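You operate a simulated robot arm through the tools that you are given. There is no shell and no other tool.

The job below is to be done with a simulated two-armed robot. You get a single attempt, and the scene is never put back.

JOB
Set the depth slider to its card, lock it and pin it.
Fine: free the depth lock first; the stop pin ends in the slider's bore. Where these are worked on the way, their far stop is far enough and under half their travel is too little: depth lock.

The check looks at the end state, three seconds after you hand in, the way a careful person would. Anything else that was tipped, shoved, dropped, spilled or broken makes it a failure.

ROBOT AND FRAMES
Two 6-joint arms with two-finger parallel grippers on one trunk that stands fixed in place. Base frame: the origin is at the foot of the trunk, x ahead of it, y to its left, z up; the work surface is at about z = 0.74. Units: m, degrees, N and s.
The left shoulder is at [0.05, 0.17, 1.337], the right one opposite. Each reaches about 1.092 m from its shoulder. Payload 1.57 kg a hand.
Tool frame (each hand has its own): the origin (TCP) lies between the finger pads and is the grasp point; the fingertips stand 0.03 m ahead of it; z points along the fingers, y is the line along which they close. Largest opening 0.08 m; finger width 0.017, thickness 0.012; the body of the gripper, 0.04 by 0.082 m, starts 0.08 m behind the TCP.
Orientation is that of the tool frame in the base frame, as a unit quaternion [x, y, z, w]. With the fingers straight down and closing along the base's y, the tool's x points along the base's -x, its y along +y and its z along -z.

CONTROLS
- The arms move only by the tool send_rows. It takes "left_commands", "right_commands" or both (then of equal length, played together; a hand with none holds still); each is a list of rows, each an object of numbers (a shift or turn left out is 0, a gripper value left out holds the last): "x", "y", "z": the shift along the base's x, y, z in units of 150 mm (1.0 is 150 mm); "wx", "wy", "wz": the turn, a rotation vector about the base's x, y, z in units of 90 degrees (1.0 is 90 degrees); "jaw": the closure, from 0 (fully open) to 1 (shut). In form: [{"x": .., "y": .., "z": .., "wx": .., "wy": .., "wz": .., "jaw": ..}, ...]. A call has 1 to 20 rows; each row is the pose to reach, as a shift and turn from the pose commanded when the call began. A call with a number of a shift or a turn outside -1 to 1 is refused whole. Each row takes 0.2 s and may step no farther than 0.05 m and 8.6 degrees from the row before; otherwise, or with a gripper value out of range, the whole call is refused. A pose out of reach is approached as far as the arm can. The call stops where the force on the tool passes 40 N (or 10 N more than at its start, if that is more) or the arm is blocked; 0.2 s more then pass. Each finger travels about 0.072 m/s and halts on what it meets, pressing with about 41 N; the grip force reading is that of the motor and also rises with nothing between the fingers. The clock runs only during rows and for 0.2 s after the last one: add rows that repeat a pose to give the fingers time. The reply holds the time, the measured pose of the TCP, the force on the tool along the base axes, the opening and the grip force, in the units named above and with some noise, with the torque about the TCP (base axes, N m) and any sound that the robot's microphone picked up.
- Cameras (640 x 400 px; columns grow to the right, rows downward): "scene" is now at [0.0438, 0.0143, 1.9159]; the picture's right is [0.18, -0.98, 0.00], its down [-0.65, -0.12, -0.75] and it looks along [0.74, 0.14, -0.66] (base axes); focal length 325 px, centre (320, 200). "left" rides on the left gripper at [0.072, 0.007, -0.122] in its tool frame; the picture's right is [-0.09, 1.00, 0.00], its down [-0.84, -0.08, -0.54] and it looks along [-0.54, -0.05, 0.84] (tool axes); focal length 238 px, centre (320, 200). "right" rides on the right gripper at [0.072, -0.007, -0.122] in its tool frame; the picture's right is [0.09, 1.00, 0.00], its down [-0.84, 0.08, -0.54] and it looks along [-0.54, 0.05, 0.84] (tool axes); focal length 238 px, centre (320, 200).
- snapshot(camera): a new picture of that camera. It takes no simulated time.
- move_column(by): slides the trunk up (or, below 0, down) by that many m; the arms and the scene camera ride with it, the base frame stays. It gives what a move gives, with no picture.
- head_to(pan, tilt): turns the head with the scene camera to pan (to the left, within 86 degrees either way) and tilt (down, from -29 to 69), counted from straight ahead of the robot. It gives what a move gives.
- point_at(camera, pixels): for up to 12 pixels [column, row] of the newest picture of that camera ("zoom" is the newest enlarged one), the place [x, y, z] in the base frame of the surface seen there, good to about 0.003 m. It takes no simulated time.
- inspect(camera, box): a new picture of the part [left, top, right, bottom] of that camera's present view, enlarged. It takes no simulated time.
- job_done(): hands the job in; it is judged then, once.

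Leave the grippers open and the arms clear of the work at the hand-in unless told otherwise.

The tools are called after "Call:" by a JSON object that holds its "api" and its "payload". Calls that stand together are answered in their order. send_rows: Moves the arms, as the interface text tells. Its arguments: {"type":"object","properties":{"left_commands":{"type":"array"},"right_commands":{"type":"array"}},"required":[]} The other tools are called the same way: move_column (by) slides the trunk up or down; head_to (pan, tilt) turns the head that bears the scene camera; snapshot (camera) takes a picture; point_at (camera, pixels) gives the place of the surface under pixels of a picture; inspect (camera, box) takes an enlarged picture of a part of a camera's view; job_done () hands the job in.

At the start:

```text
time_s: 0.0
left_position: [0.7246, 0.3055, 1.2273]
left_tcp_rot: [0.0, 1.0, 0.0, 0.0]
left_ft_force: [0.1, 0.2, -0.5]
left_ft_torque: [0.0, 0.01, -0.02]
left_finger_gap: 0.0801
left_grip_force: 0.0
right_position: [0.684, -0.2516, 1.2277]
right_tcp_rot: [0.0, 1.0, 0.0, 0.0]
right_ft_force: [0.2, 0.9, 0.3]
right_ft_torque: [0.04, 0.01, 0.01]
right_finger_gap: 0.08
right_grip_force: 0.1
trunk travel left (down, up): [-0.952, 0.018]
head pan, tilt: [10.5, 41.5]
```

scene: 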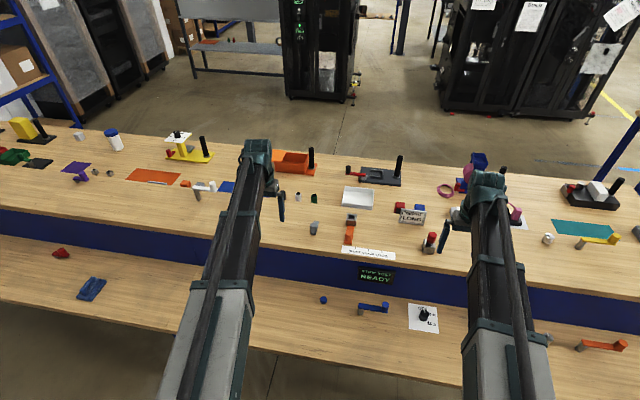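
right: 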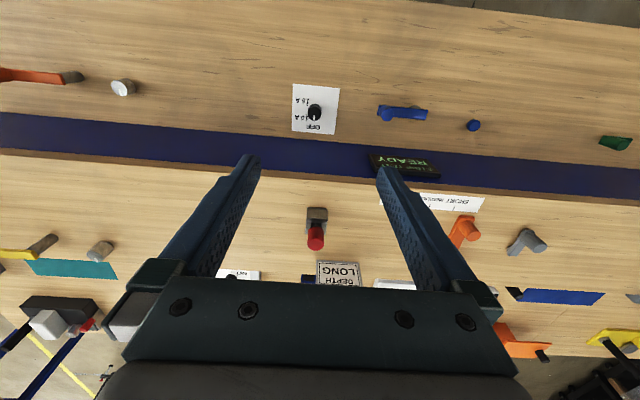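
left: 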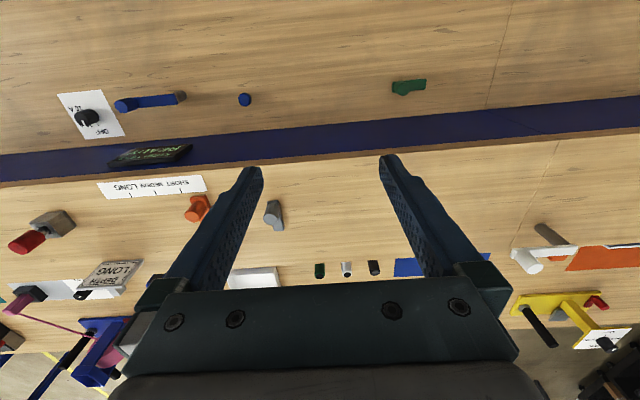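

I see a long bench with many fixtures. A card "DEPTH LONG" stands near pixel (412,215), and a "SHORT MEDIUM LONG" scale is near (368,253). I'll enlarge the middle of the scene view for a closer look.

Call:
{"api": "inspect", "payload": {"camera": "scene", "box": [270, 170, 470, 295]}}

Call:
{"api": "inspect", "payload": {"camera": "scene", "box": [400, 140, 640, 290]}}

Call:
{"api": "inspect", "payload": {"camera": "scene", "box": [0, 100, 320, 300]}}

Call:
{"api": "inspect", "payload": {"camera": "left", "box": [0, 140, 400, 390]}}

```text
3.20 times, centred on (370, 232) of scene
```

zoom: 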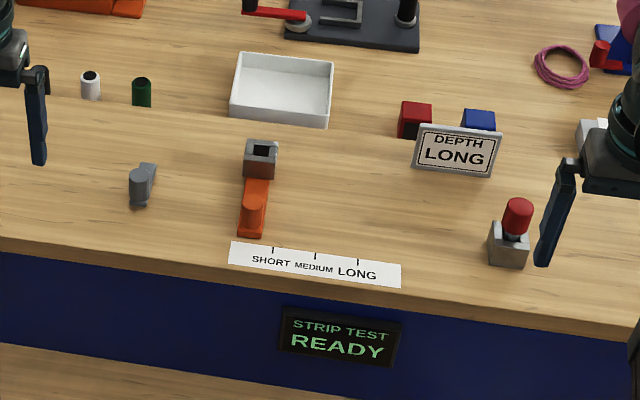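

```text
2.67 times, centred on (520, 215) of scene
```

zoom: 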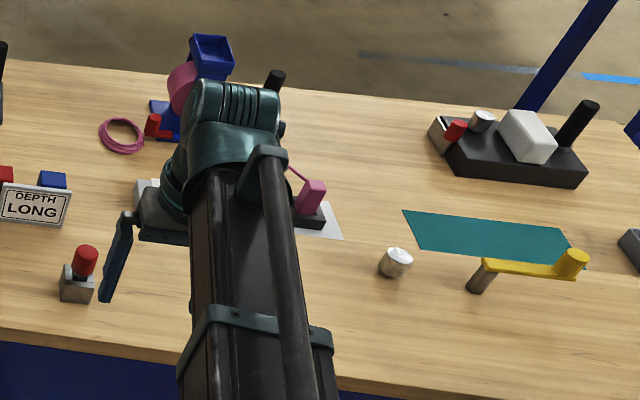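

```text
2.00 times, centred on (160, 200) of scene
```

zoom: 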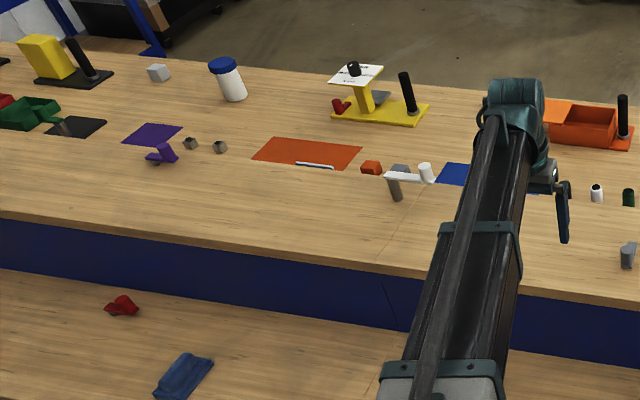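

```text
1.60 times, centred on (200, 265) of left
```

zoom: 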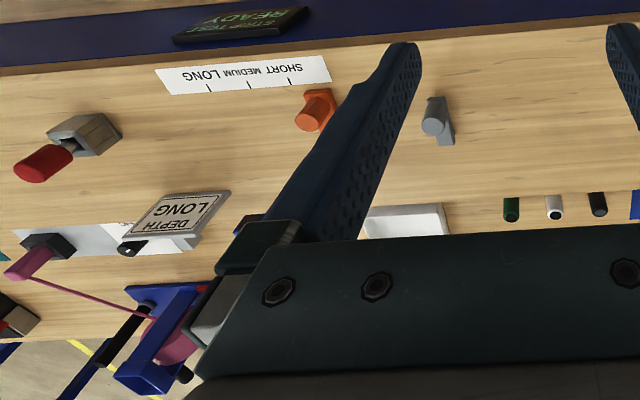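

The orange slider seems to be at zoom (255,200), beside the scale. A grey lever is at (140,185), and a red-capped pin sits in a grey block at (510,235). I'll zoom closer on each one.

Call:
{"api": "inspect", "payload": {"camera": "scene", "box": [300, 205, 400, 268]}}

Call:
{"api": "inspect", "payload": {"camera": "scene", "box": [385, 195, 465, 255]}}

Call:
{"api": "inspect", "payload": {"camera": "right", "box": [230, 160, 570, 300]}}

Call:
{"api": "inspect", "payload": {"camera": "scene", "box": [300, 270, 460, 370]}}

```text
6.35 times, centred on (350, 236) of scene
```

zoom: 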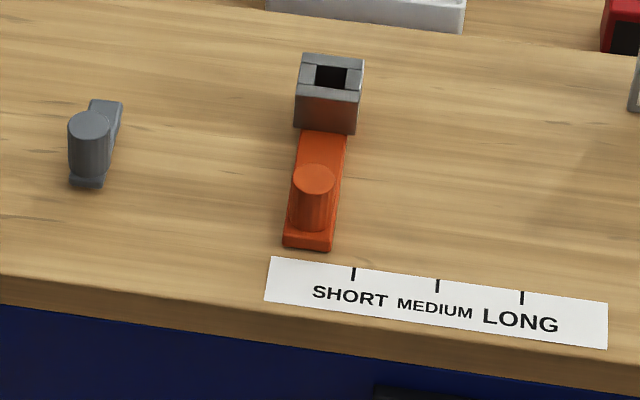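

```text
6.67 times, centred on (425, 225) of scene
```

zoom: 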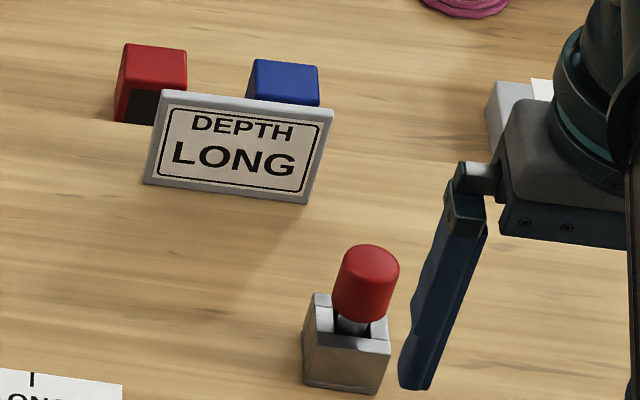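

```text
1.88 times, centred on (400, 230) of right
```

zoom: 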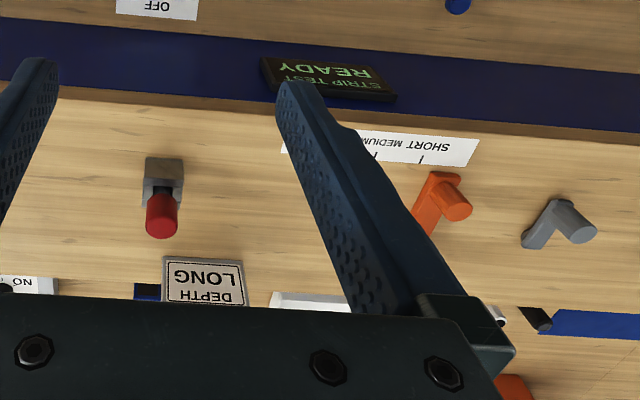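

```text
4.00 times, centred on (380, 320) of scene
```

zoom: 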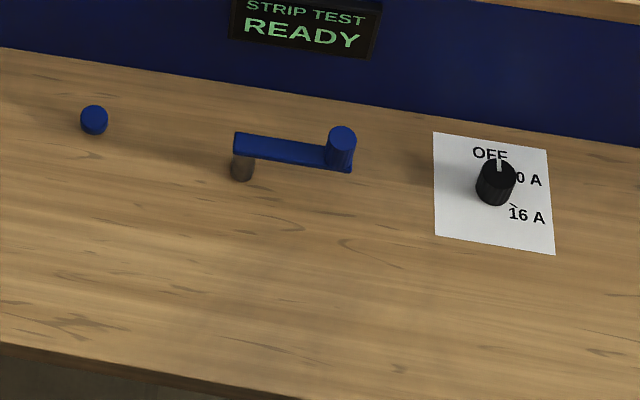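

The slider has an orange arm with a knob and a grey block with a square bore. The grey lever on its left is probably the depth lock. Next I'll measure their positions from the scene picture.

Call:
{"api": "inspect", "payload": {"camera": "scene", "box": [300, 205, 400, 268]}}

Call:
{"api": "point_at", "payload": {"camera": "zoom", "pixels": [[314, 178], [305, 245], [285, 240], [330, 246], [353, 273], [437, 284], [521, 297], [300, 92], [360, 92], [310, 60], [358, 63], [330, 78]]}}

Call:
{"api": "point_at", "payload": {"camera": "zoom", "pixels": [[90, 125], [85, 183], [105, 105], [75, 180], [102, 183], [120, 103], [300, 140], [345, 140], [270, 258], [607, 302], [265, 300], [220, 180]]}}

Call:
{"api": "point_at", "payload": {"camera": "scene", "pixels": [[431, 236], [428, 250], [421, 244], [434, 246], [424, 236], [413, 216], [404, 212]]}}

```text
6.35 times, centred on (350, 236) of scene
```

zoom: 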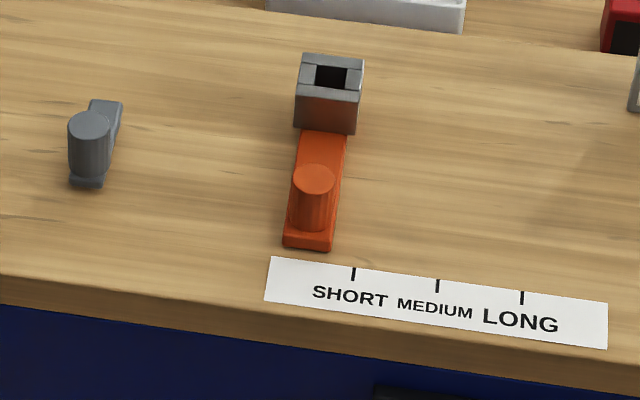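

```text
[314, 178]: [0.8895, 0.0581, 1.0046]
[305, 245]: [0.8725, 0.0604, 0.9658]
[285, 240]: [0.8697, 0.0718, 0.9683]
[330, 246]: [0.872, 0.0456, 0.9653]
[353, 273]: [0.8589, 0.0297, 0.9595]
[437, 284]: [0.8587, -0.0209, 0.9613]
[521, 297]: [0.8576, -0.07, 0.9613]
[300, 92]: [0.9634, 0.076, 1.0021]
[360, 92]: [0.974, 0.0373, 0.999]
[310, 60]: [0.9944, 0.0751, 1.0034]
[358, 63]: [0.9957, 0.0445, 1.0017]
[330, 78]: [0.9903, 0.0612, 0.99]
```

```text
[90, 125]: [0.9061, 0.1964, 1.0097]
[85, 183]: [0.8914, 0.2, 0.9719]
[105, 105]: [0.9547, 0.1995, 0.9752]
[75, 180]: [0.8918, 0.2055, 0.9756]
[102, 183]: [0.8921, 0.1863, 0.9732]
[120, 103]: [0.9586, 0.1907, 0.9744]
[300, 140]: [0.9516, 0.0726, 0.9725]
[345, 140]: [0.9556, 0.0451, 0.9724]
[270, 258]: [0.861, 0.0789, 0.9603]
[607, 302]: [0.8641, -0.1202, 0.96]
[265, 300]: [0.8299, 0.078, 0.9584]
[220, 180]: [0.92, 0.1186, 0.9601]
```

```text
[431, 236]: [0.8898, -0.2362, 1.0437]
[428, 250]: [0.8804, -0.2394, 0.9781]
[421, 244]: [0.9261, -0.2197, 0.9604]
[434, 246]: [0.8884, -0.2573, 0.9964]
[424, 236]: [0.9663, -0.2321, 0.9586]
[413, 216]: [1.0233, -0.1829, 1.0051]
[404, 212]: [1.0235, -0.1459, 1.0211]
```

The upper work surface is at z ≈ 0.96. The slider is centred on y ≈ 0.059, and the ticks are at y ≈ 0.030 (SHORT), −0.021 (MEDIUM) and −0.070 (LONG). The lock lever runs from x 0.892 to 0.957 at y ≈ 0.197, with its knob at about (0.905, 0.197). I'll bring the left hand over for a closer look with its camera.

Call:
{"api": "send_rows", "payload": {"left_commands": [{"x": 0.1, "y": -0.2, "z": -0.1}, {"x": 0.2, "y": -0.4, "z": -0.2}, {"x": 0.3, "y": -0.6, "z": -0.3}, {"x": 0.4, "y": -0.8, "z": -0.4}, {"x": 0.5, "y": -1.0, "z": -0.5}, {"x": 0.5, "y": -1.0, "z": -0.5}]}}

Call:
{"api": "snapshot", "payload": {"camera": "left"}}

Call:
{"api": "snapshot", "payload": {"camera": "scene"}}

```text
time_s: 1.4
left_position: [0.8009, 0.1575, 1.2273]
left_tcp_rot: [0.0, 1.0, 0.0, 0.0]
left_ft_force: [1.0, 0.1, -0.2]
left_ft_torque: [-0.01, 0.01, -0.02]
left_finger_gap: 0.0802
left_grip_force: 0.0
left hand out of reach, approached as far as the arm can: row 1, 2, 3, 4, 5, 6
right_position: [0.6832, -0.2527, 1.2267]
right_tcp_rot: [0.0, 1.0, 0.0, 0.0]
right_ft_force: [-0.3, 0.2, 0.2]
right_ft_torque: [-0.01, 0.01, 0.0]
right_finger_gap: 0.0802
right_grip_force: 0.0
trunk travel left (down, up): [-0.952, 0.018]
head pan, tilt: [10.5, 41.5]
```

```text
taken
```

left: 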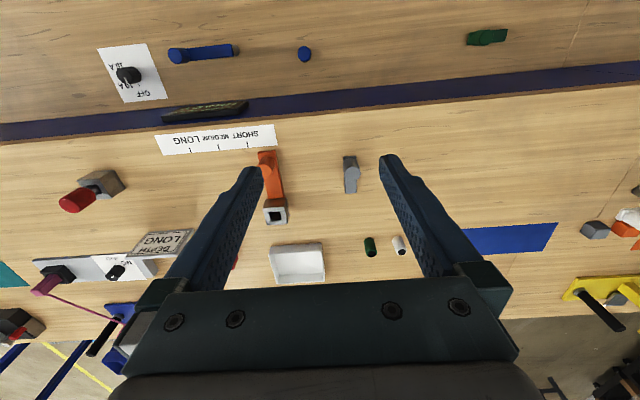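

```text
taken
```

scene: 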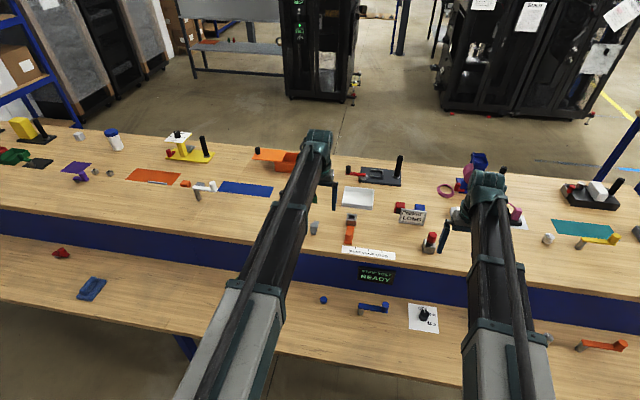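

The lower z was out of reach and the hand stayed at z = 1.227, so the arm seems to have a lower limit at this trunk height. I'll lower the trunk a little and check again.

Call:
{"api": "move_column", "payload": {"by": -0.1}}

Call:
{"api": "snapshot", "payload": {"camera": "left"}}

Call:
{"api": "snapshot", "payload": {"camera": "scene"}}

```text
time_s: 2.7
left_position: [0.8021, 0.1567, 1.1262]
left_tcp_rot: [0.0, 1.0, 0.0, 0.0]
left_ft_force: [0.2, 0.2, 0.1]
left_ft_torque: [0.02, 0.0, 0.01]
left_finger_gap: 0.0799
left_grip_force: 0.0
right_position: [0.6841, -0.2539, 1.1275]
right_tcp_rot: [0.0, 1.0, 0.0, 0.0]
right_ft_force: [0.7, -0.4, 0.5]
right_ft_torque: [-0.01, -0.01, 0.03]
right_finger_gap: 0.08
right_grip_force: 0.0
trunk travel left (down, up): [-0.852, 0.118]
head pan, tilt: [10.5, 41.5]
```

```text
taken
```

left: 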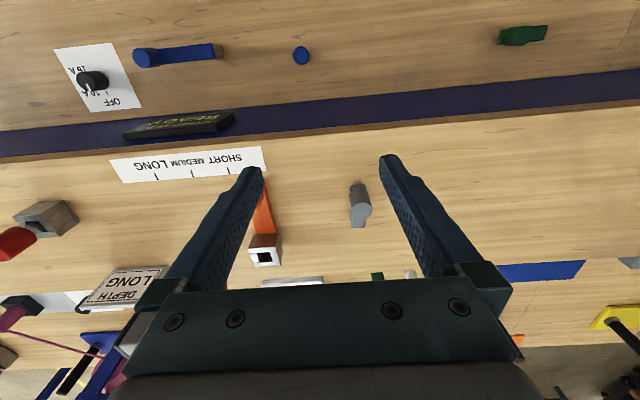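

```text
taken
```

scene: 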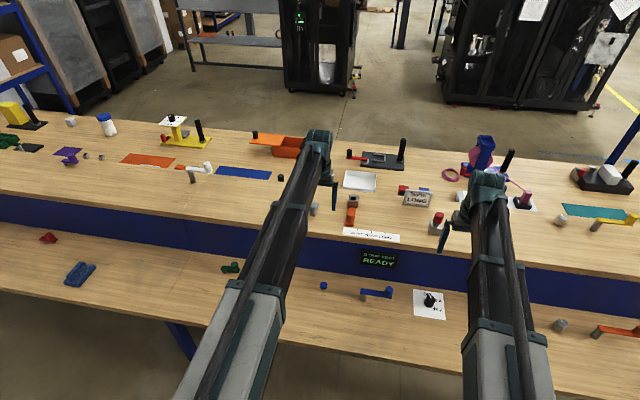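

The hand moves with the trunk. I'll zoom into the left camera on the slider at (260,240) and the lock at (360,205).

Call:
{"api": "inspect", "payload": {"camera": "left", "box": [220, 150, 400, 275]}}

Call:
{"api": "inspect", "payload": {"camera": "scene", "box": [300, 185, 460, 255]}}

```text
3.20 times, centred on (310, 212) of left
```

zoom: 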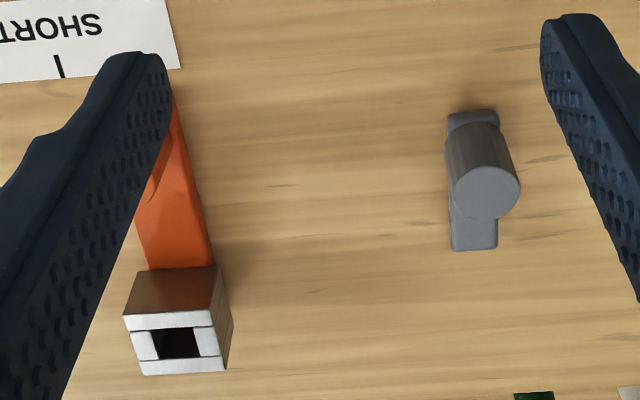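

```text
4.00 times, centred on (380, 220) of scene
```

zoom: 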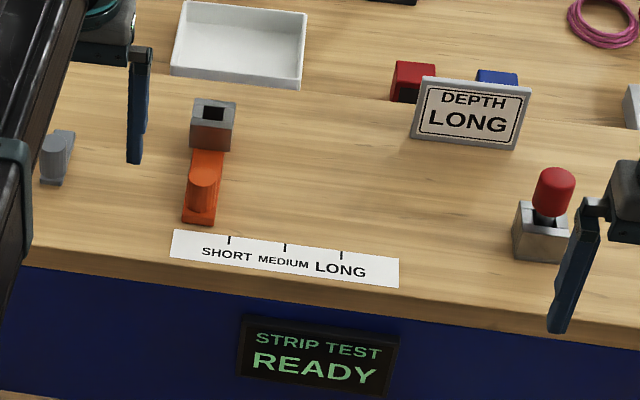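

The lock is a flat plate with a knob near its front end, and I can't see a pivot post. I'll compare it with similar parts elsewhere (purple, green, red) for hints about how it moves.

Call:
{"api": "inspect", "payload": {"camera": "scene", "box": [30, 130, 130, 195]}}

Call:
{"api": "inspect", "payload": {"camera": "scene", "box": [20, 220, 120, 290]}}

Call:
{"api": "inspect", "payload": {"camera": "left", "box": [480, 10, 580, 70]}}

Call:
{"api": "inspect", "payload": {"camera": "scene", "box": [400, 190, 480, 250]}}

```text
6.15 times, centred on (80, 162) of scene
```

zoom: 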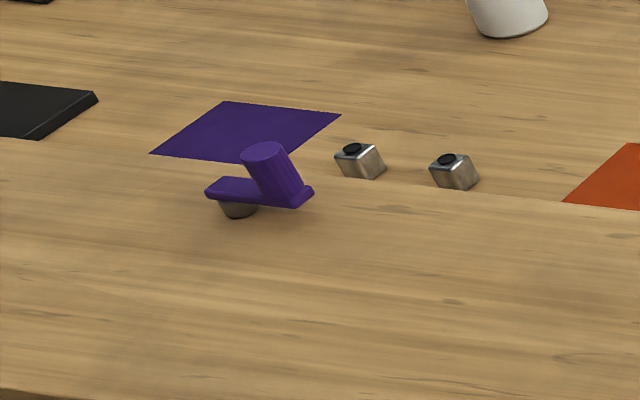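

```text
5.71 times, centred on (70, 255) of scene
```

zoom: 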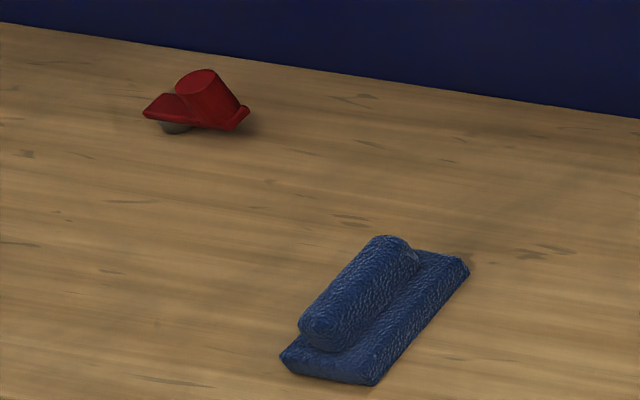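

```text
6.40 times, centred on (530, 40) of left
```

zoom: 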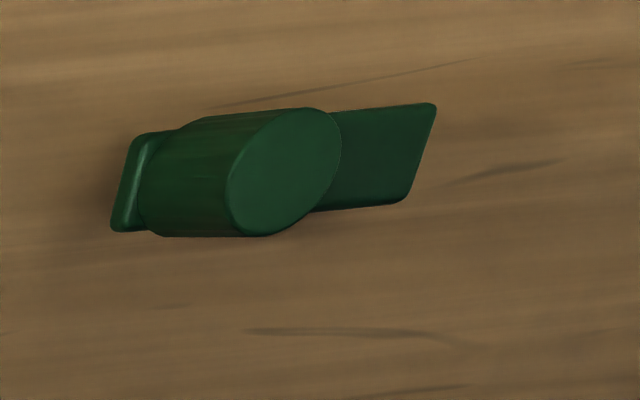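

```text
6.67 times, centred on (440, 220) of scene
```

zoom: 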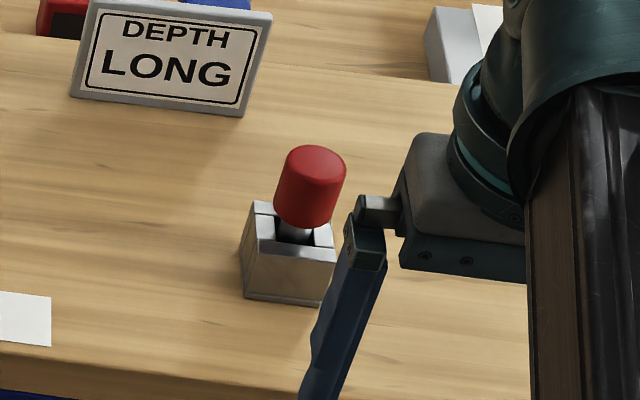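

Those purple, red and green parts are small swing levers with a pivot post under the end away from the knob. The grey lock is probably the same type, pivoting near (0.947, 0.197) at its far end. I'll measure it and the slider more exactly from the left camera.

Call:
{"api": "inspect", "payload": {"camera": "left", "box": [330, 170, 394, 240]}}

Call:
{"api": "point_at", "payload": {"camera": "left", "pixels": [[362, 209], [352, 208], [371, 208], [362, 217], [361, 200], [352, 226], [369, 226], [351, 187], [365, 186], [264, 257], [251, 250], [277, 250]]}}

Call:
{"api": "point_at", "payload": {"camera": "scene", "pixels": [[315, 208], [314, 206], [352, 203], [349, 199], [357, 199], [437, 216], [440, 214], [434, 216], [439, 228], [432, 233]]}}

```text
5.71 times, centred on (362, 205) of left
```

zoom: 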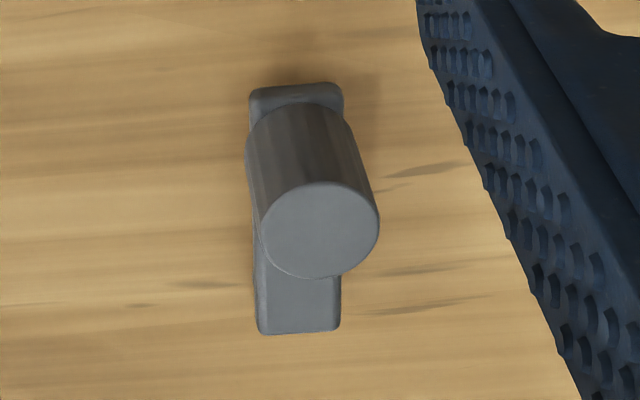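

```text
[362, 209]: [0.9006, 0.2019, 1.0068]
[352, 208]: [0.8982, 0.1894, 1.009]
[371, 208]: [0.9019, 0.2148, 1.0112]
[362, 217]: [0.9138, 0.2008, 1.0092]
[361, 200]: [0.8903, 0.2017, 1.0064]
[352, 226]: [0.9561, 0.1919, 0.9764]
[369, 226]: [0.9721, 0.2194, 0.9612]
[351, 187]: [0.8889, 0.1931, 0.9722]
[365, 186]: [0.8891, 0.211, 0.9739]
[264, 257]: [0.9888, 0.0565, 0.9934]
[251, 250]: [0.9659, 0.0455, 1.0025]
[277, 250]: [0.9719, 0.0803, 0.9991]
```

```text
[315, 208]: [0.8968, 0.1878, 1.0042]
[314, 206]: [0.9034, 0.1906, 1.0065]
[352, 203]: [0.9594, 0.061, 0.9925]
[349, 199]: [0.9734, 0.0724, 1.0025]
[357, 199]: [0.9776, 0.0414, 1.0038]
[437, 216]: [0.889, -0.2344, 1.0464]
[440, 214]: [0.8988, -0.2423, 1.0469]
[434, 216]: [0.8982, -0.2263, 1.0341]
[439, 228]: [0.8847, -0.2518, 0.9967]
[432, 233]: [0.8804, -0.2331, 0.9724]
```

The lock knob's centre is at about (0.903, 0.199), with its top at z ≈ 1.009 and a diameter of about 0.023. Before going near anything, I'll test how freely the left arm can move down from here.

Call:
{"api": "send_rows", "payload": {"left_commands": [{"z": -0.1}, {"z": -0.2}, {"z": -0.2}]}}

```text
time_s: 3.5
left_position: [0.8016, 0.1576, 1.1275]
left_tcp_rot: [-0.001, 1.0, 0.001, 0.001]
left_ft_force: [0.1, -0.2, 0.0]
left_ft_torque: [0.01, 0.02, 0.03]
left_finger_gap: 0.0799
left_grip_force: 0.1
left hand out of reach, approached as far as the arm can: row 1, 2, 3
right_position: [0.6838, -0.2529, 1.1261]
right_tcp_rot: [-0.001, 1.0, 0.0, 0.0]
right_ft_force: [0.1, -0.8, -0.7]
right_ft_torque: [-0.04, 0.0, 0.0]
right_finger_gap: 0.0799
right_grip_force: 0.0
trunk travel left (down, up): [-0.852, 0.118]
head pan, tilt: [10.5, 41.5]
```

The hand can't go lower than about 0.11 m below shoulder height, so the trunk has to give the height. I'll test moving both hands up relative to the trunk before lowering it further.

Call:
{"api": "send_rows", "payload": {"left_commands": [{"z": 0.2}, {"z": 0.4}, {"z": 0.6}, {"z": 0.6}], "right_commands": [{"z": 0.2}, {"z": 0.4}, {"z": 0.6}, {"z": 0.6}]}}

```text
time_s: 4.5
left_position: [0.8004, 0.1578, 1.127]
left_tcp_rot: [0.0, 1.0, 0.0, 0.0]
left_ft_force: [-0.9, 0.3, 0.1]
left_ft_torque: [-0.02, -0.01, 0.0]
left_finger_gap: 0.0799
left_grip_force: 0.1
left hand out of reach, approached as far as the arm can: row 1, 2, 3, 4
right_position: [0.6837, -0.2523, 1.1263]
right_tcp_rot: [0.0, 1.0, 0.0, 0.0]
right_ft_force: [-0.1, 0.5, 0.3]
right_ft_torque: [0.03, -0.01, -0.01]
right_finger_gap: 0.08
right_grip_force: 0.0
right hand out of reach, approached as far as the arm can: row 1, 2, 3, 4
trunk travel left (down, up): [-0.852, 0.118]
head pan, tilt: [10.5, 41.5]
```

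The arm can't move the hand up or down at all, so height comes only from the trunk and both hands rise and fall together. Next I'll move the left hand level to above the lock knob at (0.903, 0.199). The right hand stays in front of the shelf edge.

Call:
{"api": "send_rows", "payload": {"left_commands": [{"x": 0.2, "y": 0.08}, {"x": 0.4, "y": 0.16}, {"x": 0.6, "y": 0.24}, {"x": 0.683, "y": 0.275}, {"x": 0.683, "y": 0.275}]}}

Call:
{"api": "snapshot", "payload": {"camera": "left"}}

Call:
{"api": "snapshot", "payload": {"camera": "scene"}}

```text
time_s: 5.7
left_position: [0.9033, 0.1975, 1.1277]
left_tcp_rot: [0.0, 1.0, 0.0, 0.0]
left_ft_force: [0.5, 0.0, 0.2]
left_ft_torque: [0.03, -0.01, 0.01]
left_finger_gap: 0.0801
left_grip_force: 0.0
right_position: [0.6842, -0.2529, 1.1267]
right_tcp_rot: [0.0, 1.0, 0.0, 0.0]
right_ft_force: [-0.2, -0.3, -0.5]
right_ft_torque: [0.01, -0.03, -0.02]
right_finger_gap: 0.0801
right_grip_force: 0.1
trunk travel left (down, up): [-0.852, 0.118]
head pan, tilt: [10.5, 41.5]
```

```text
taken
```

left: 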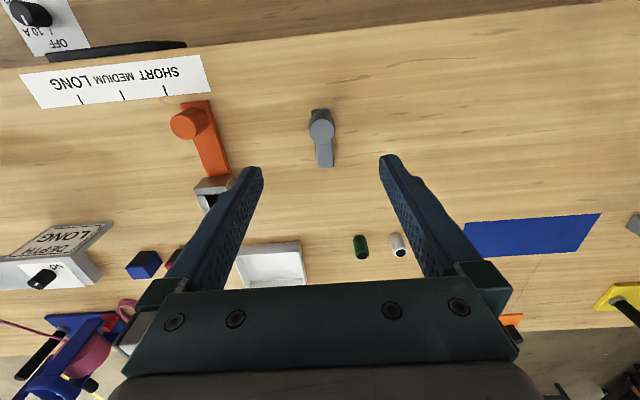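

```text
taken
```

scene: 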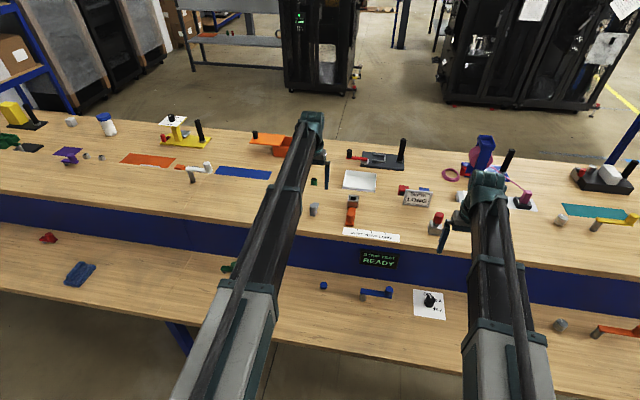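

No "out of reach" message this time. From this view I can see the lock at (322,135) and the slider at (200,140). I'll zoom in and measure.

Call:
{"api": "inspect", "payload": {"camera": "left", "box": [280, 90, 376, 180]}}

Call:
{"api": "inspect", "payload": {"camera": "left", "box": [140, 70, 260, 220]}}

Call:
{"api": "point_at", "payload": {"camera": "left", "pixels": [[322, 131], [312, 131], [333, 129], [317, 166], [333, 165], [313, 111], [327, 109], [187, 125], [173, 125], [202, 121], [165, 90], [123, 95]]}}

Call:
{"api": "point_at", "payload": {"camera": "left", "pixels": [[82, 100], [180, 106], [210, 101], [202, 176], [228, 174], [196, 186], [210, 200], [230, 178]]}}

```text
4.44 times, centred on (328, 135) of left
```

zoom: 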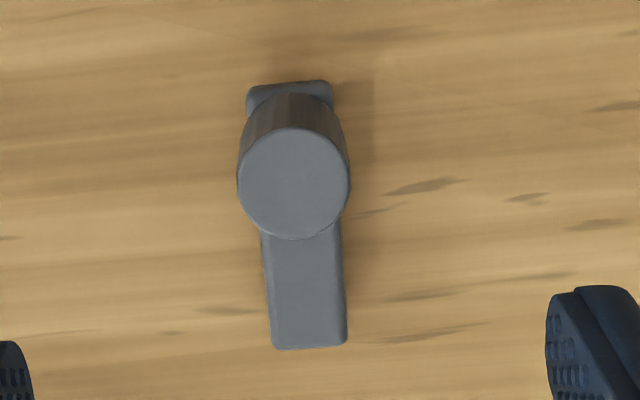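

```text
2.67 times, centred on (200, 145) of left
```

zoom: 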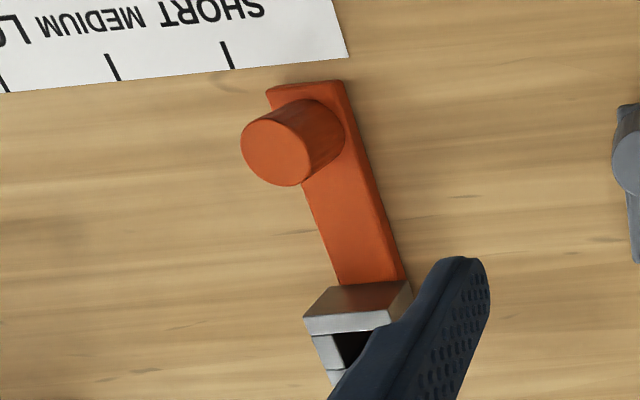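

```text
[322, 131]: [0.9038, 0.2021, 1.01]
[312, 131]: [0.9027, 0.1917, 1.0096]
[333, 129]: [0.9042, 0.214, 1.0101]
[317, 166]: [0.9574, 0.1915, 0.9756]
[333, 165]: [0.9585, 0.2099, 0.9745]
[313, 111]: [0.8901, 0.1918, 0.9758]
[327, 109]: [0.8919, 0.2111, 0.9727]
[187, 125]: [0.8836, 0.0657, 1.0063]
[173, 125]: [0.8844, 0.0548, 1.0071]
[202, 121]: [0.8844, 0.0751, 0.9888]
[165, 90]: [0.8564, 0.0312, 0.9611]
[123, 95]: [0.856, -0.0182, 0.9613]
```

```text
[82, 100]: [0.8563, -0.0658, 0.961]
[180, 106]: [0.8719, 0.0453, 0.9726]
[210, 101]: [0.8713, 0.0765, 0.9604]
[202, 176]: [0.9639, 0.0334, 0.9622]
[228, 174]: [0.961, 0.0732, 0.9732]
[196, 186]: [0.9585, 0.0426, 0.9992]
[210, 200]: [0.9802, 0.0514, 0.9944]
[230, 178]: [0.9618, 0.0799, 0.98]
```

The knob centre is at about (0.904, 0.200), and the fingers straddle it along y. In both cameras the slider's knob is 0.128 m from the LONG tick along y. I'll lower the trunk in stages so the fingertips come down on either side of the lock knob.

Call:
{"api": "move_column", "payload": {"by": -0.08}}

Call:
{"api": "snapshot", "payload": {"camera": "left"}}

Call:
{"api": "snapshot", "payload": {"camera": "scene"}}

```text
time_s: 6.9
left_position: [0.9032, 0.1983, 1.0475]
left_tcp_rot: [-0.001, 1.0, 0.0, 0.001]
left_ft_force: [-0.4, -0.3, 0.6]
left_ft_torque: [0.01, 0.01, -0.02]
left_finger_gap: 0.08
left_grip_force: 0.1
right_position: [0.6835, -0.2537, 1.047]
right_tcp_rot: [-0.001, 1.0, 0.0, 0.0]
right_ft_force: [-0.9, 0.2, -0.6]
right_ft_torque: [0.0, 0.01, -0.02]
right_finger_gap: 0.0801
right_grip_force: 0.0
trunk travel left (down, up): [-0.772, 0.198]
head pan, tilt: [10.5, 41.5]
```

```text
taken
```

left: 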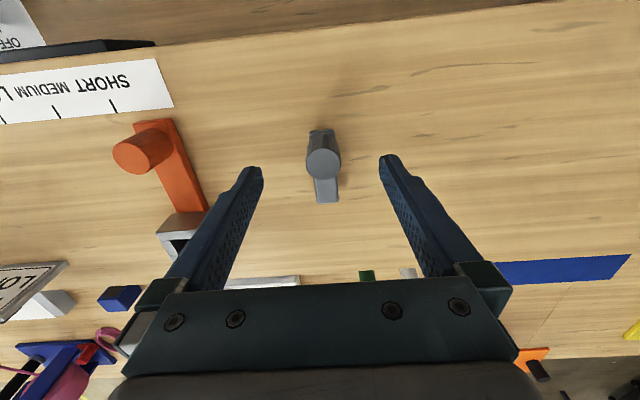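

```text
taken
```

scene: 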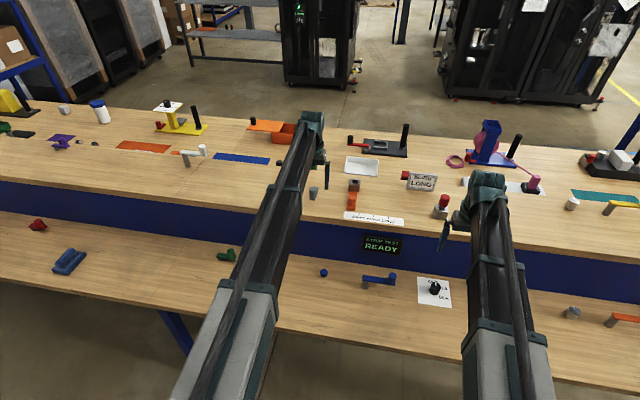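

The knob is midway between the fingertips (column 322, fingers at about 250 and 390). I'll lower 0.037 m more so the tips stop just above the lever plate.

Call:
{"api": "move_column", "payload": {"by": -0.037}}

Call:
{"api": "snapshot", "payload": {"camera": "left"}}

```text
time_s: 7.7
left_position: [0.9024, 0.1977, 1.0092]
left_tcp_rot: [0.0, 1.0, 0.0, 0.0]
left_ft_force: [0.3, -0.3, 0.4]
left_ft_torque: [-0.02, 0.01, 0.0]
left_finger_gap: 0.0801
left_grip_force: 0.0
right_position: [0.6848, -0.2537, 1.01]
right_tcp_rot: [-0.001, 1.0, 0.001, 0.0]
right_ft_force: [0.0, 0.5, -0.3]
right_ft_torque: [-0.04, -0.05, -0.03]
right_finger_gap: 0.0801
right_grip_force: 0.1
trunk travel left (down, up): [-0.735, 0.235]
head pan, tilt: [10.5, 41.5]
```

```text
taken
```

left: 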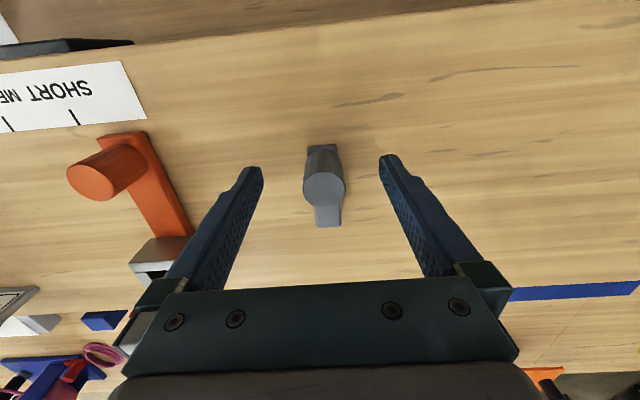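

The knob sits between the tips with the plate visible below it. I'll close the fingers to a loose cage of about 0.028 m around the roughly 0.023 m knob, so it can be pushed either way.

Call:
{"api": "send_rows", "payload": {"left_commands": [{"jaw": 0.3}, {"jaw": 0.5}, {"jaw": 0.65}, {"jaw": 0.65}, {"jaw": 0.65}]}}

Call:
{"api": "inspect", "payload": {"camera": "left", "box": [240, 130, 400, 250]}}

```text
time_s: 8.9
left_position: [0.9036, 0.1976, 1.0099]
left_tcp_rot: [0.001, 1.0, 0.0, 0.0]
left_ft_force: [-0.4, 1.6, -0.5]
left_ft_torque: [0.0, 0.02, 0.03]
left_finger_gap: 0.0286
left_grip_force: 0.5
right_position: [0.6849, -0.2523, 1.0098]
right_tcp_rot: [0.0, 1.0, 0.0, 0.001]
right_ft_force: [-0.5, 0.1, -0.5]
right_ft_torque: [-0.01, -0.03, 0.01]
right_finger_gap: 0.08
right_grip_force: 0.0
trunk travel left (down, up): [-0.735, 0.235]
head pan, tilt: [10.5, 41.5]
```

```text
3.33 times, centred on (320, 190) of left
```

zoom: 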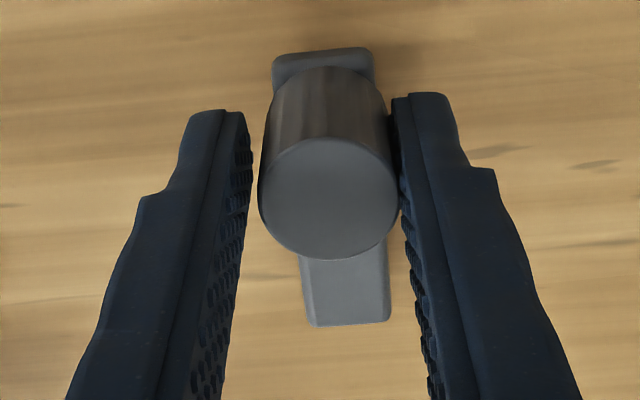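

The +y finger just touches the knob. I'll nudge it toward −y first in small steps and watch the force.

Call:
{"api": "send_rows", "payload": {"left_commands": [{"y": -0.02}, {"y": -0.04}, {"y": -0.06}, {"y": -0.06}]}}

Call:
{"api": "inspect", "payload": {"camera": "left", "box": [240, 130, 400, 250]}}

```text
time_s: 9.9
left_position: [0.9041, 0.1884, 1.0096]
left_tcp_rot: [0.0, 1.0, 0.0, 0.0]
left_ft_force: [-0.1, 0.3, -1.1]
left_ft_torque: [0.01, 0.01, 0.02]
left_finger_gap: 0.0281
left_grip_force: 0.2
right_position: [0.6837, -0.2535, 1.0096]
right_tcp_rot: [0.001, 1.0, 0.0, 0.001]
right_ft_force: [0.7, 0.2, 0.3]
right_ft_torque: [-0.01, 0.0, -0.02]
right_finger_gap: 0.08
right_grip_force: 0.1
trunk travel left (down, up): [-0.735, 0.235]
head pan, tilt: [10.5, 41.5]
```

```text
3.33 times, centred on (320, 190) of left
```

zoom: 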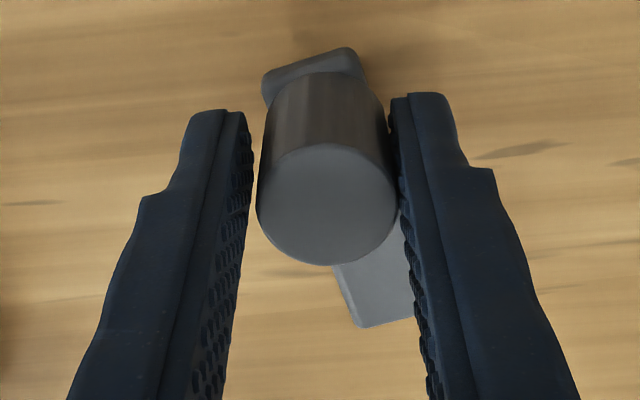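

The lever swung easily toward −y, so it does pivot at its far end, around (0.947, 0.201), with the knob about 0.043 m out. I'll carry on along the arc and turn the hand with the lever (positive wz) up to about 45°.

Call:
{"api": "send_rows", "payload": {"left_commands": [{"x": 0.02, "y": -0.0227, "wz": 0.0889}, {"x": 0.033, "y": -0.05, "wz": 0.1778}, {"x": 0.052, "y": -0.08, "wz": 0.2667}, {"x": 0.0733, "y": -0.108, "wz": 0.3556}, {"x": 0.0987, "y": -0.1327, "wz": 0.4444}, {"x": 0.0987, "y": -0.1327, "wz": 0.4444}]}}

Call:
{"api": "snapshot", "payload": {"camera": "left"}}

```text
time_s: 11.3
left_position: [0.9182, 0.1694, 1.0092]
left_tcp_rot: [-0.343, 0.939, 0.0, -0.001]
left_ft_force: [-0.6, 0.1, -0.6]
left_ft_torque: [0.0, 0.02, -0.03]
left_finger_gap: 0.0285
left_grip_force: 0.2
right_position: [0.6837, -0.2516, 1.0085]
right_tcp_rot: [0.0, 1.0, 0.0, -0.001]
right_ft_force: [-0.8, -0.3, 0.0]
right_ft_torque: [0.04, 0.02, -0.01]
right_finger_gap: 0.08
right_grip_force: 0.0
trunk travel left (down, up): [-0.735, 0.235]
head pan, tilt: [10.5, 41.5]
```

```text
taken
```

left: 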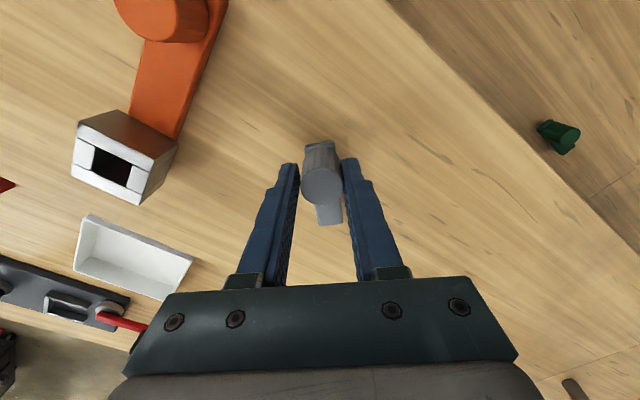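

There's no resistance and the lever is at about 45°. I'll continue along the arc a couple of steps at a time, looking for the far stop.

Call:
{"api": "send_rows", "payload": {"left_commands": [{"x": 0.016, "y": -0.0124, "wz": 0.0444}, {"x": 0.032, "y": -0.0247, "wz": 0.0889}, {"x": 0.049, "y": -0.035, "wz": 0.1333}, {"x": 0.0667, "y": -0.0447, "wz": 0.1778}, {"x": 0.0667, "y": -0.0447, "wz": 0.1778}]}}

Call:
{"api": "snapshot", "payload": {"camera": "left"}}

```text
time_s: 12.5
left_position: [0.9217, 0.1635, 1.0097]
left_tcp_rot: [-0.47, 0.882, 0.0, 0.001]
left_ft_force: [-0.6, -0.2, 0.5]
left_ft_torque: [-0.01, 0.01, -0.05]
left_finger_gap: 0.028
left_grip_force: 0.0
left hand out of reach, approached as far as the arm can: row 3, 4, 5
right_position: [0.6849, -0.2529, 1.0096]
right_tcp_rot: [0.0, 1.0, 0.0, 0.0]
right_ft_force: [-1.0, -0.3, -0.7]
right_ft_torque: [-0.01, -0.04, -0.05]
right_finger_gap: 0.0798
right_grip_force: 0.0
trunk travel left (down, up): [-0.735, 0.235]
head pan, tilt: [10.5, 41.5]
```

```text
taken
```

left: 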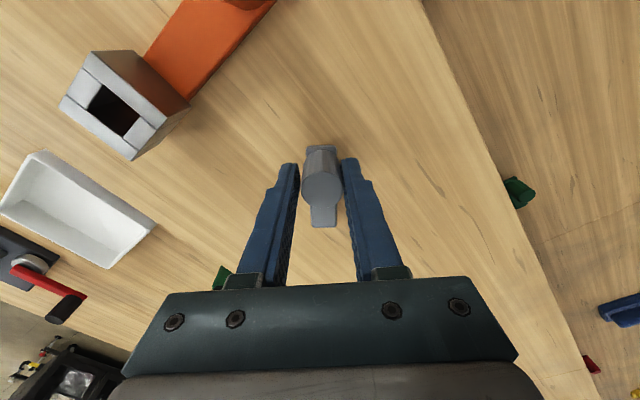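

The hand's turn ran into a reach limit near 56°. No far stop yet, and the lever is at about 55°. I'll turn the hand back a bit while continuing to push the knob along its arc.

Call:
{"api": "send_rows", "payload": {"left_commands": [{"x": 0.0, "y": 0.0, "wz": -0.0889}, {"x": 0.0193, "y": -0.0087, "wz": -0.1778}, {"x": 0.0393, "y": -0.0227, "wz": -0.2667}, {"x": 0.066, "y": -0.0367, "wz": -0.3333}, {"x": 0.066, "y": -0.0367, "wz": -0.3333}]}}

Call:
{"api": "snapshot", "payload": {"camera": "left"}}

```text
time_s: 13.7
left_position: [0.9228, 0.1582, 1.0091]
left_tcp_rot: [-0.224, 0.975, 0.001, 0.001]
left_ft_force: [-1.1, 0.2, 0.3]
left_ft_torque: [0.04, 0.01, 0.03]
left_finger_gap: 0.0284
left_grip_force: 0.0
left hand out of reach, approached as far as the arm can: row 2, 3, 4, 5
right_position: [0.6833, -0.2525, 1.0106]
right_tcp_rot: [0.0, 1.0, 0.0, 0.0]
right_ft_force: [0.0, 0.1, 0.6]
right_ft_torque: [0.0, 0.0, -0.03]
right_finger_gap: 0.0802
right_grip_force: 0.1
trunk travel left (down, up): [-0.735, 0.235]
head pan, tilt: [10.5, 41.5]
```

```text
taken
```

left: 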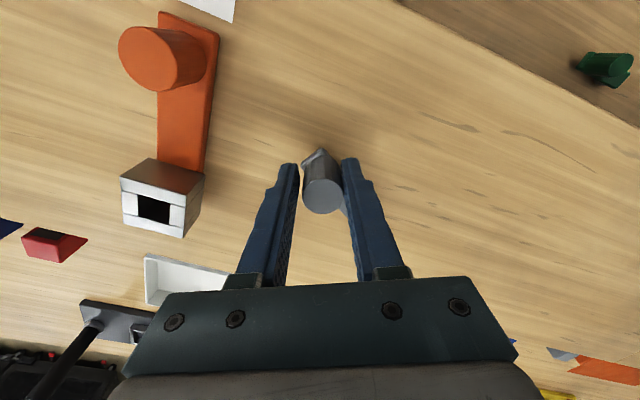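

The left arm is at its full straight-down reach (about 0.873 m from the shoulder). I'll measure how far the lever has turned from this picture.

Call:
{"api": "inspect", "payload": {"camera": "left", "box": [270, 130, 380, 230]}}

Call:
{"api": "point_at", "payload": {"camera": "left", "pixels": [[322, 195], [310, 195], [335, 195], [318, 150], [306, 162], [347, 212], [345, 205]]}}

Call:
{"api": "inspect", "payload": {"camera": "scene", "box": [270, 150, 370, 230]}}

```text
4.00 times, centred on (325, 180) of left
```

zoom: 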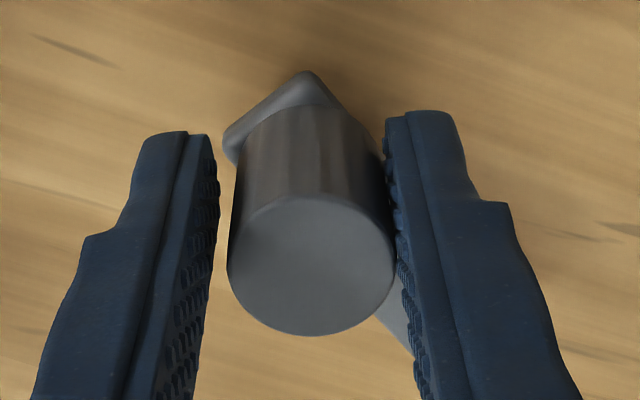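

```text
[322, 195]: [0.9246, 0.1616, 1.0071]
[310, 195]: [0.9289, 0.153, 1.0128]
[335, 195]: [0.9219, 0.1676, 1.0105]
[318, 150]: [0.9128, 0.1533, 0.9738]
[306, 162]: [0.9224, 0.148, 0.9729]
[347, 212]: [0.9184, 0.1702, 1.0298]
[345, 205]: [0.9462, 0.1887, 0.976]
```

```text
5.00 times, centred on (320, 190) of scene
```

zoom: 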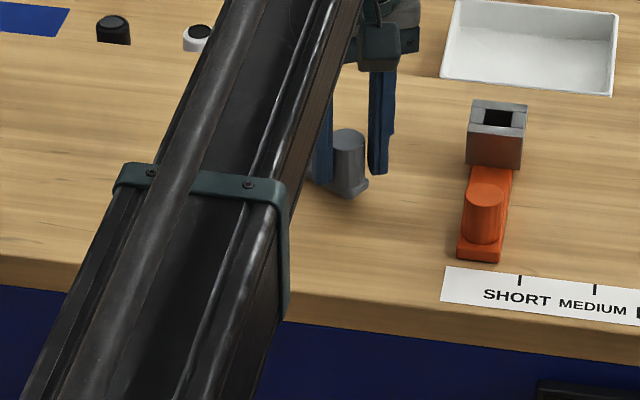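

The lever is at about 61° with no stop felt yet, and the hand can't go further out while pointing straight down. I'll open the fingers, raise the trunk and test whether tilting the hand forward gives more reach.

Call:
{"api": "send_rows", "payload": {"left_commands": [{"jaw": 0.4}, {"jaw": 0.2}, {"jaw": 0.0}, {"jaw": 0.0}]}}

Call:
{"api": "move_column", "payload": {"by": 0.12}}

Call:
{"api": "send_rows", "payload": {"left_commands": [{"x": -0.2, "wz": -0.09}, {"x": -0.4, "wz": -0.18}, {"x": -0.6, "wz": -0.27}, {"x": -0.6, "wz": -0.27, "wy": 0.0}]}}

```text
time_s: 14.7
left_position: [0.9228, 0.1567, 1.01]
left_tcp_rot: [-0.225, 0.974, 0.0, 0.001]
left_ft_force: [0.2, -0.5, 0.3]
left_ft_torque: [-0.01, -0.02, -0.02]
left_finger_gap: 0.08
left_grip_force: 0.0
right_position: [0.6851, -0.2531, 1.0101]
right_tcp_rot: [0.0, 1.0, -0.001, -0.001]
right_ft_force: [-0.1, 0.0, 0.0]
right_ft_torque: [0.01, -0.02, -0.04]
right_finger_gap: 0.08
right_grip_force: 0.0
trunk travel left (down, up): [-0.735, 0.235]
head pan, tilt: [10.5, 41.5]
```

```text
time_s: 16.2
left_position: [0.9227, 0.1558, 1.1306]
left_tcp_rot: [-0.224, 0.975, 0.0, 0.001]
left_ft_force: [0.4, 0.0, 0.5]
left_ft_torque: [-0.03, 0.01, 0.01]
left_finger_gap: 0.0801
left_grip_force: 0.1
right_position: [0.6834, -0.2525, 1.1298]
right_tcp_rot: [0.0, 1.0, 0.0, 0.001]
right_ft_force: [-0.4, -0.1, 0.6]
right_ft_torque: [0.01, 0.01, -0.02]
right_finger_gap: 0.08
right_grip_force: 0.0
trunk travel left (down, up): [-0.855, 0.115]
head pan, tilt: [10.5, 41.5]
```

```text
time_s: 17.2
left_position: [0.8339, 0.1565, 1.1294]
left_tcp_rot: [-0.014, 1.0, 0.0, 0.001]
left_ft_force: [-0.5, 0.8, -0.4]
left_ft_torque: [0.02, -0.01, 0.02]
left_finger_gap: 0.0802
left_grip_force: 0.1
right_position: [0.6856, -0.2526, 1.1308]
right_tcp_rot: [0.0, 1.0, 0.0, 0.0]
right_ft_force: [-0.2, 0.0, -0.7]
right_ft_torque: [-0.02, -0.01, -0.02]
right_finger_gap: 0.08
right_grip_force: 0.1
trunk travel left (down, up): [-0.855, 0.115]
head pan, tilt: [10.5, 41.5]
```

Now the hand is back at x = 0.834 and clear above the table. I'll test a forward tilt (negative wy, fingers swinging toward +x).

Call:
{"api": "send_rows", "payload": {"left_commands": [{"wy": -0.08}, {"wy": -0.16}, {"wy": -0.24}, {"wy": -0.24}]}}

```text
time_s: 18.2
left_position: [0.8334, 0.1557, 1.1435]
left_tcp_rot: [-0.014, 0.982, -0.003, 0.188]
left_ft_force: [-0.2, 0.1, 0.5]
left_ft_torque: [-0.01, 0.01, -0.01]
left_finger_gap: 0.0797
left_grip_force: 0.0
left hand out of reach, approached as far as the arm can: row 2, 3, 4
right_position: [0.6854, -0.2524, 1.1295]
right_tcp_rot: [0.0, 1.0, 0.0, 0.0]
right_ft_force: [-0.9, -0.3, 0.2]
right_ft_torque: [0.0, 0.0, 0.0]
right_finger_gap: 0.0796
right_grip_force: 0.1
trunk travel left (down, up): [-0.855, 0.115]
head pan, tilt: [10.5, 41.5]
```

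Tilting works. The hand pitched forward about 21.7° and the TCP rose 14 mm, so the wrist height is fixed and the wrist is about 0.2 m behind the TCP. Tilt gives about 0.07 m more reach. I'll yaw the tilted hand about 40° so its pads line up with the lever's path, and move above the knob at (0.925, 0.161).

Call:
{"api": "send_rows", "payload": {"left_commands": [{"x": 0.1, "wz": 0.09}, {"x": 0.2, "wz": 0.18}, {"x": 0.3, "wz": 0.27}, {"x": 0.45, "y": 0.005, "wz": 0.36}, {"x": 0.58, "y": 0.009, "wz": 0.45}, {"x": 0.58, "y": 0.009, "wz": 0.45}]}}

Call:
{"api": "snapshot", "payload": {"camera": "left"}}

Call:
{"api": "snapshot", "payload": {"camera": "scene"}}

```text
time_s: 19.6
left_position: [0.9191, 0.1579, 1.1464]
left_tcp_rot: [-0.355, 0.916, 0.063, 0.178]
left_ft_force: [-0.7, -0.1, 0.3]
left_ft_torque: [-0.03, -0.02, -0.03]
left_finger_gap: 0.0801
left_grip_force: 0.0
right_position: [0.6843, -0.2526, 1.13]
right_tcp_rot: [0.0, 1.0, 0.0, 0.0]
right_ft_force: [0.1, 0.3, -0.3]
right_ft_torque: [0.03, 0.01, 0.0]
right_finger_gap: 0.08
right_grip_force: 0.0
trunk travel left (down, up): [-0.855, 0.115]
head pan, tilt: [10.5, 41.5]
```

```text
taken
```

left: 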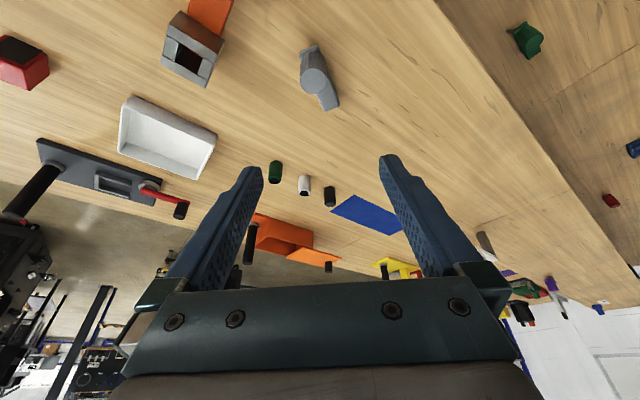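

```text
taken
```

scene: 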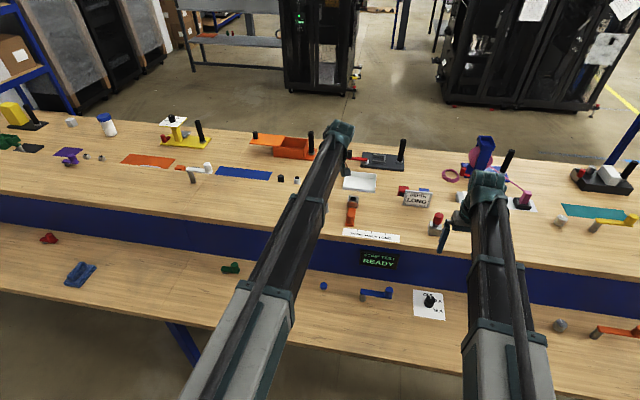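

The hand is tilted and yawed and reached the target. The lever is visible at (315,75) in the left picture. I'll measure its present angle from here.

Call:
{"api": "inspect", "payload": {"camera": "left", "box": [270, 30, 366, 120]}}

Call:
{"api": "point_at", "payload": {"camera": "left", "pixels": [[314, 77], [303, 49], [317, 46], [325, 108], [337, 103], [304, 78], [324, 77]]}}

```text
4.44 times, centred on (318, 75) of left
```

zoom: 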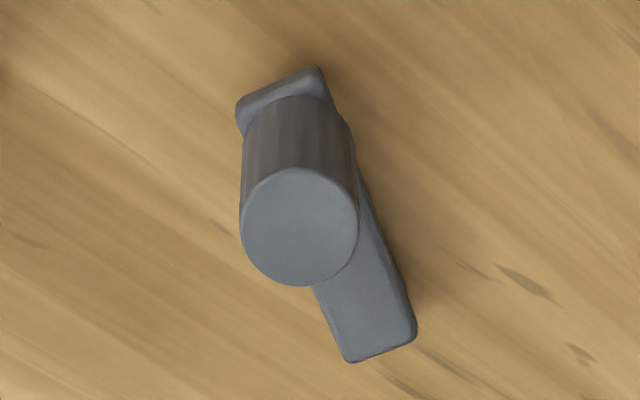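

```text
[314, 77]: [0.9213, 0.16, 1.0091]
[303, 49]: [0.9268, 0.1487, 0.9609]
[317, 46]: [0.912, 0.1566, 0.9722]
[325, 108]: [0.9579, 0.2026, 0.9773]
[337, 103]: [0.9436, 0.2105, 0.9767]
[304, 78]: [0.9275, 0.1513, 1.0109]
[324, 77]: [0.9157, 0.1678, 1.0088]
```

The lever is at about 59°, with the knob at (0.9215, 0.160) between the open fingers. I'll lower the trunk in two stages.

Call:
{"api": "move_column", "payload": {"by": -0.1}}

Call:
{"api": "snapshot", "payload": {"camera": "left"}}

```text
time_s: 20.9
left_position: [0.9193, 0.159, 1.0453]
left_tcp_rot: [-0.353, 0.916, 0.062, 0.178]
left_ft_force: [0.6, 0.0, 0.4]
left_ft_torque: [-0.02, -0.01, -0.02]
left_finger_gap: 0.0801
left_grip_force: 0.2
right_position: [0.6844, -0.252, 1.0304]
right_tcp_rot: [0.0, 1.0, 0.0, 0.0]
right_ft_force: [-0.6, -0.3, 0.5]
right_ft_torque: [0.02, 0.02, 0.01]
right_finger_gap: 0.0801
right_grip_force: 0.0
trunk travel left (down, up): [-0.755, 0.215]
head pan, tilt: [10.5, 41.5]
```

```text
taken
```

left: 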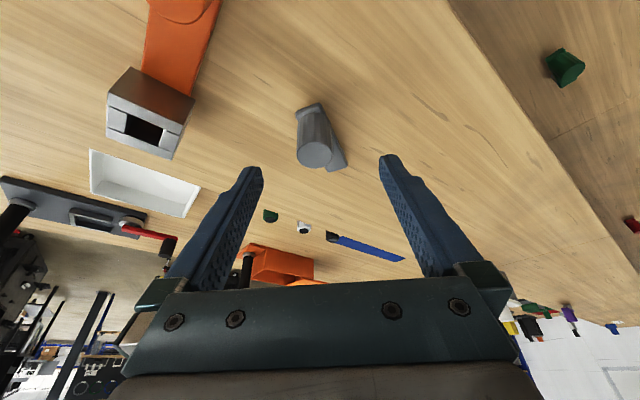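

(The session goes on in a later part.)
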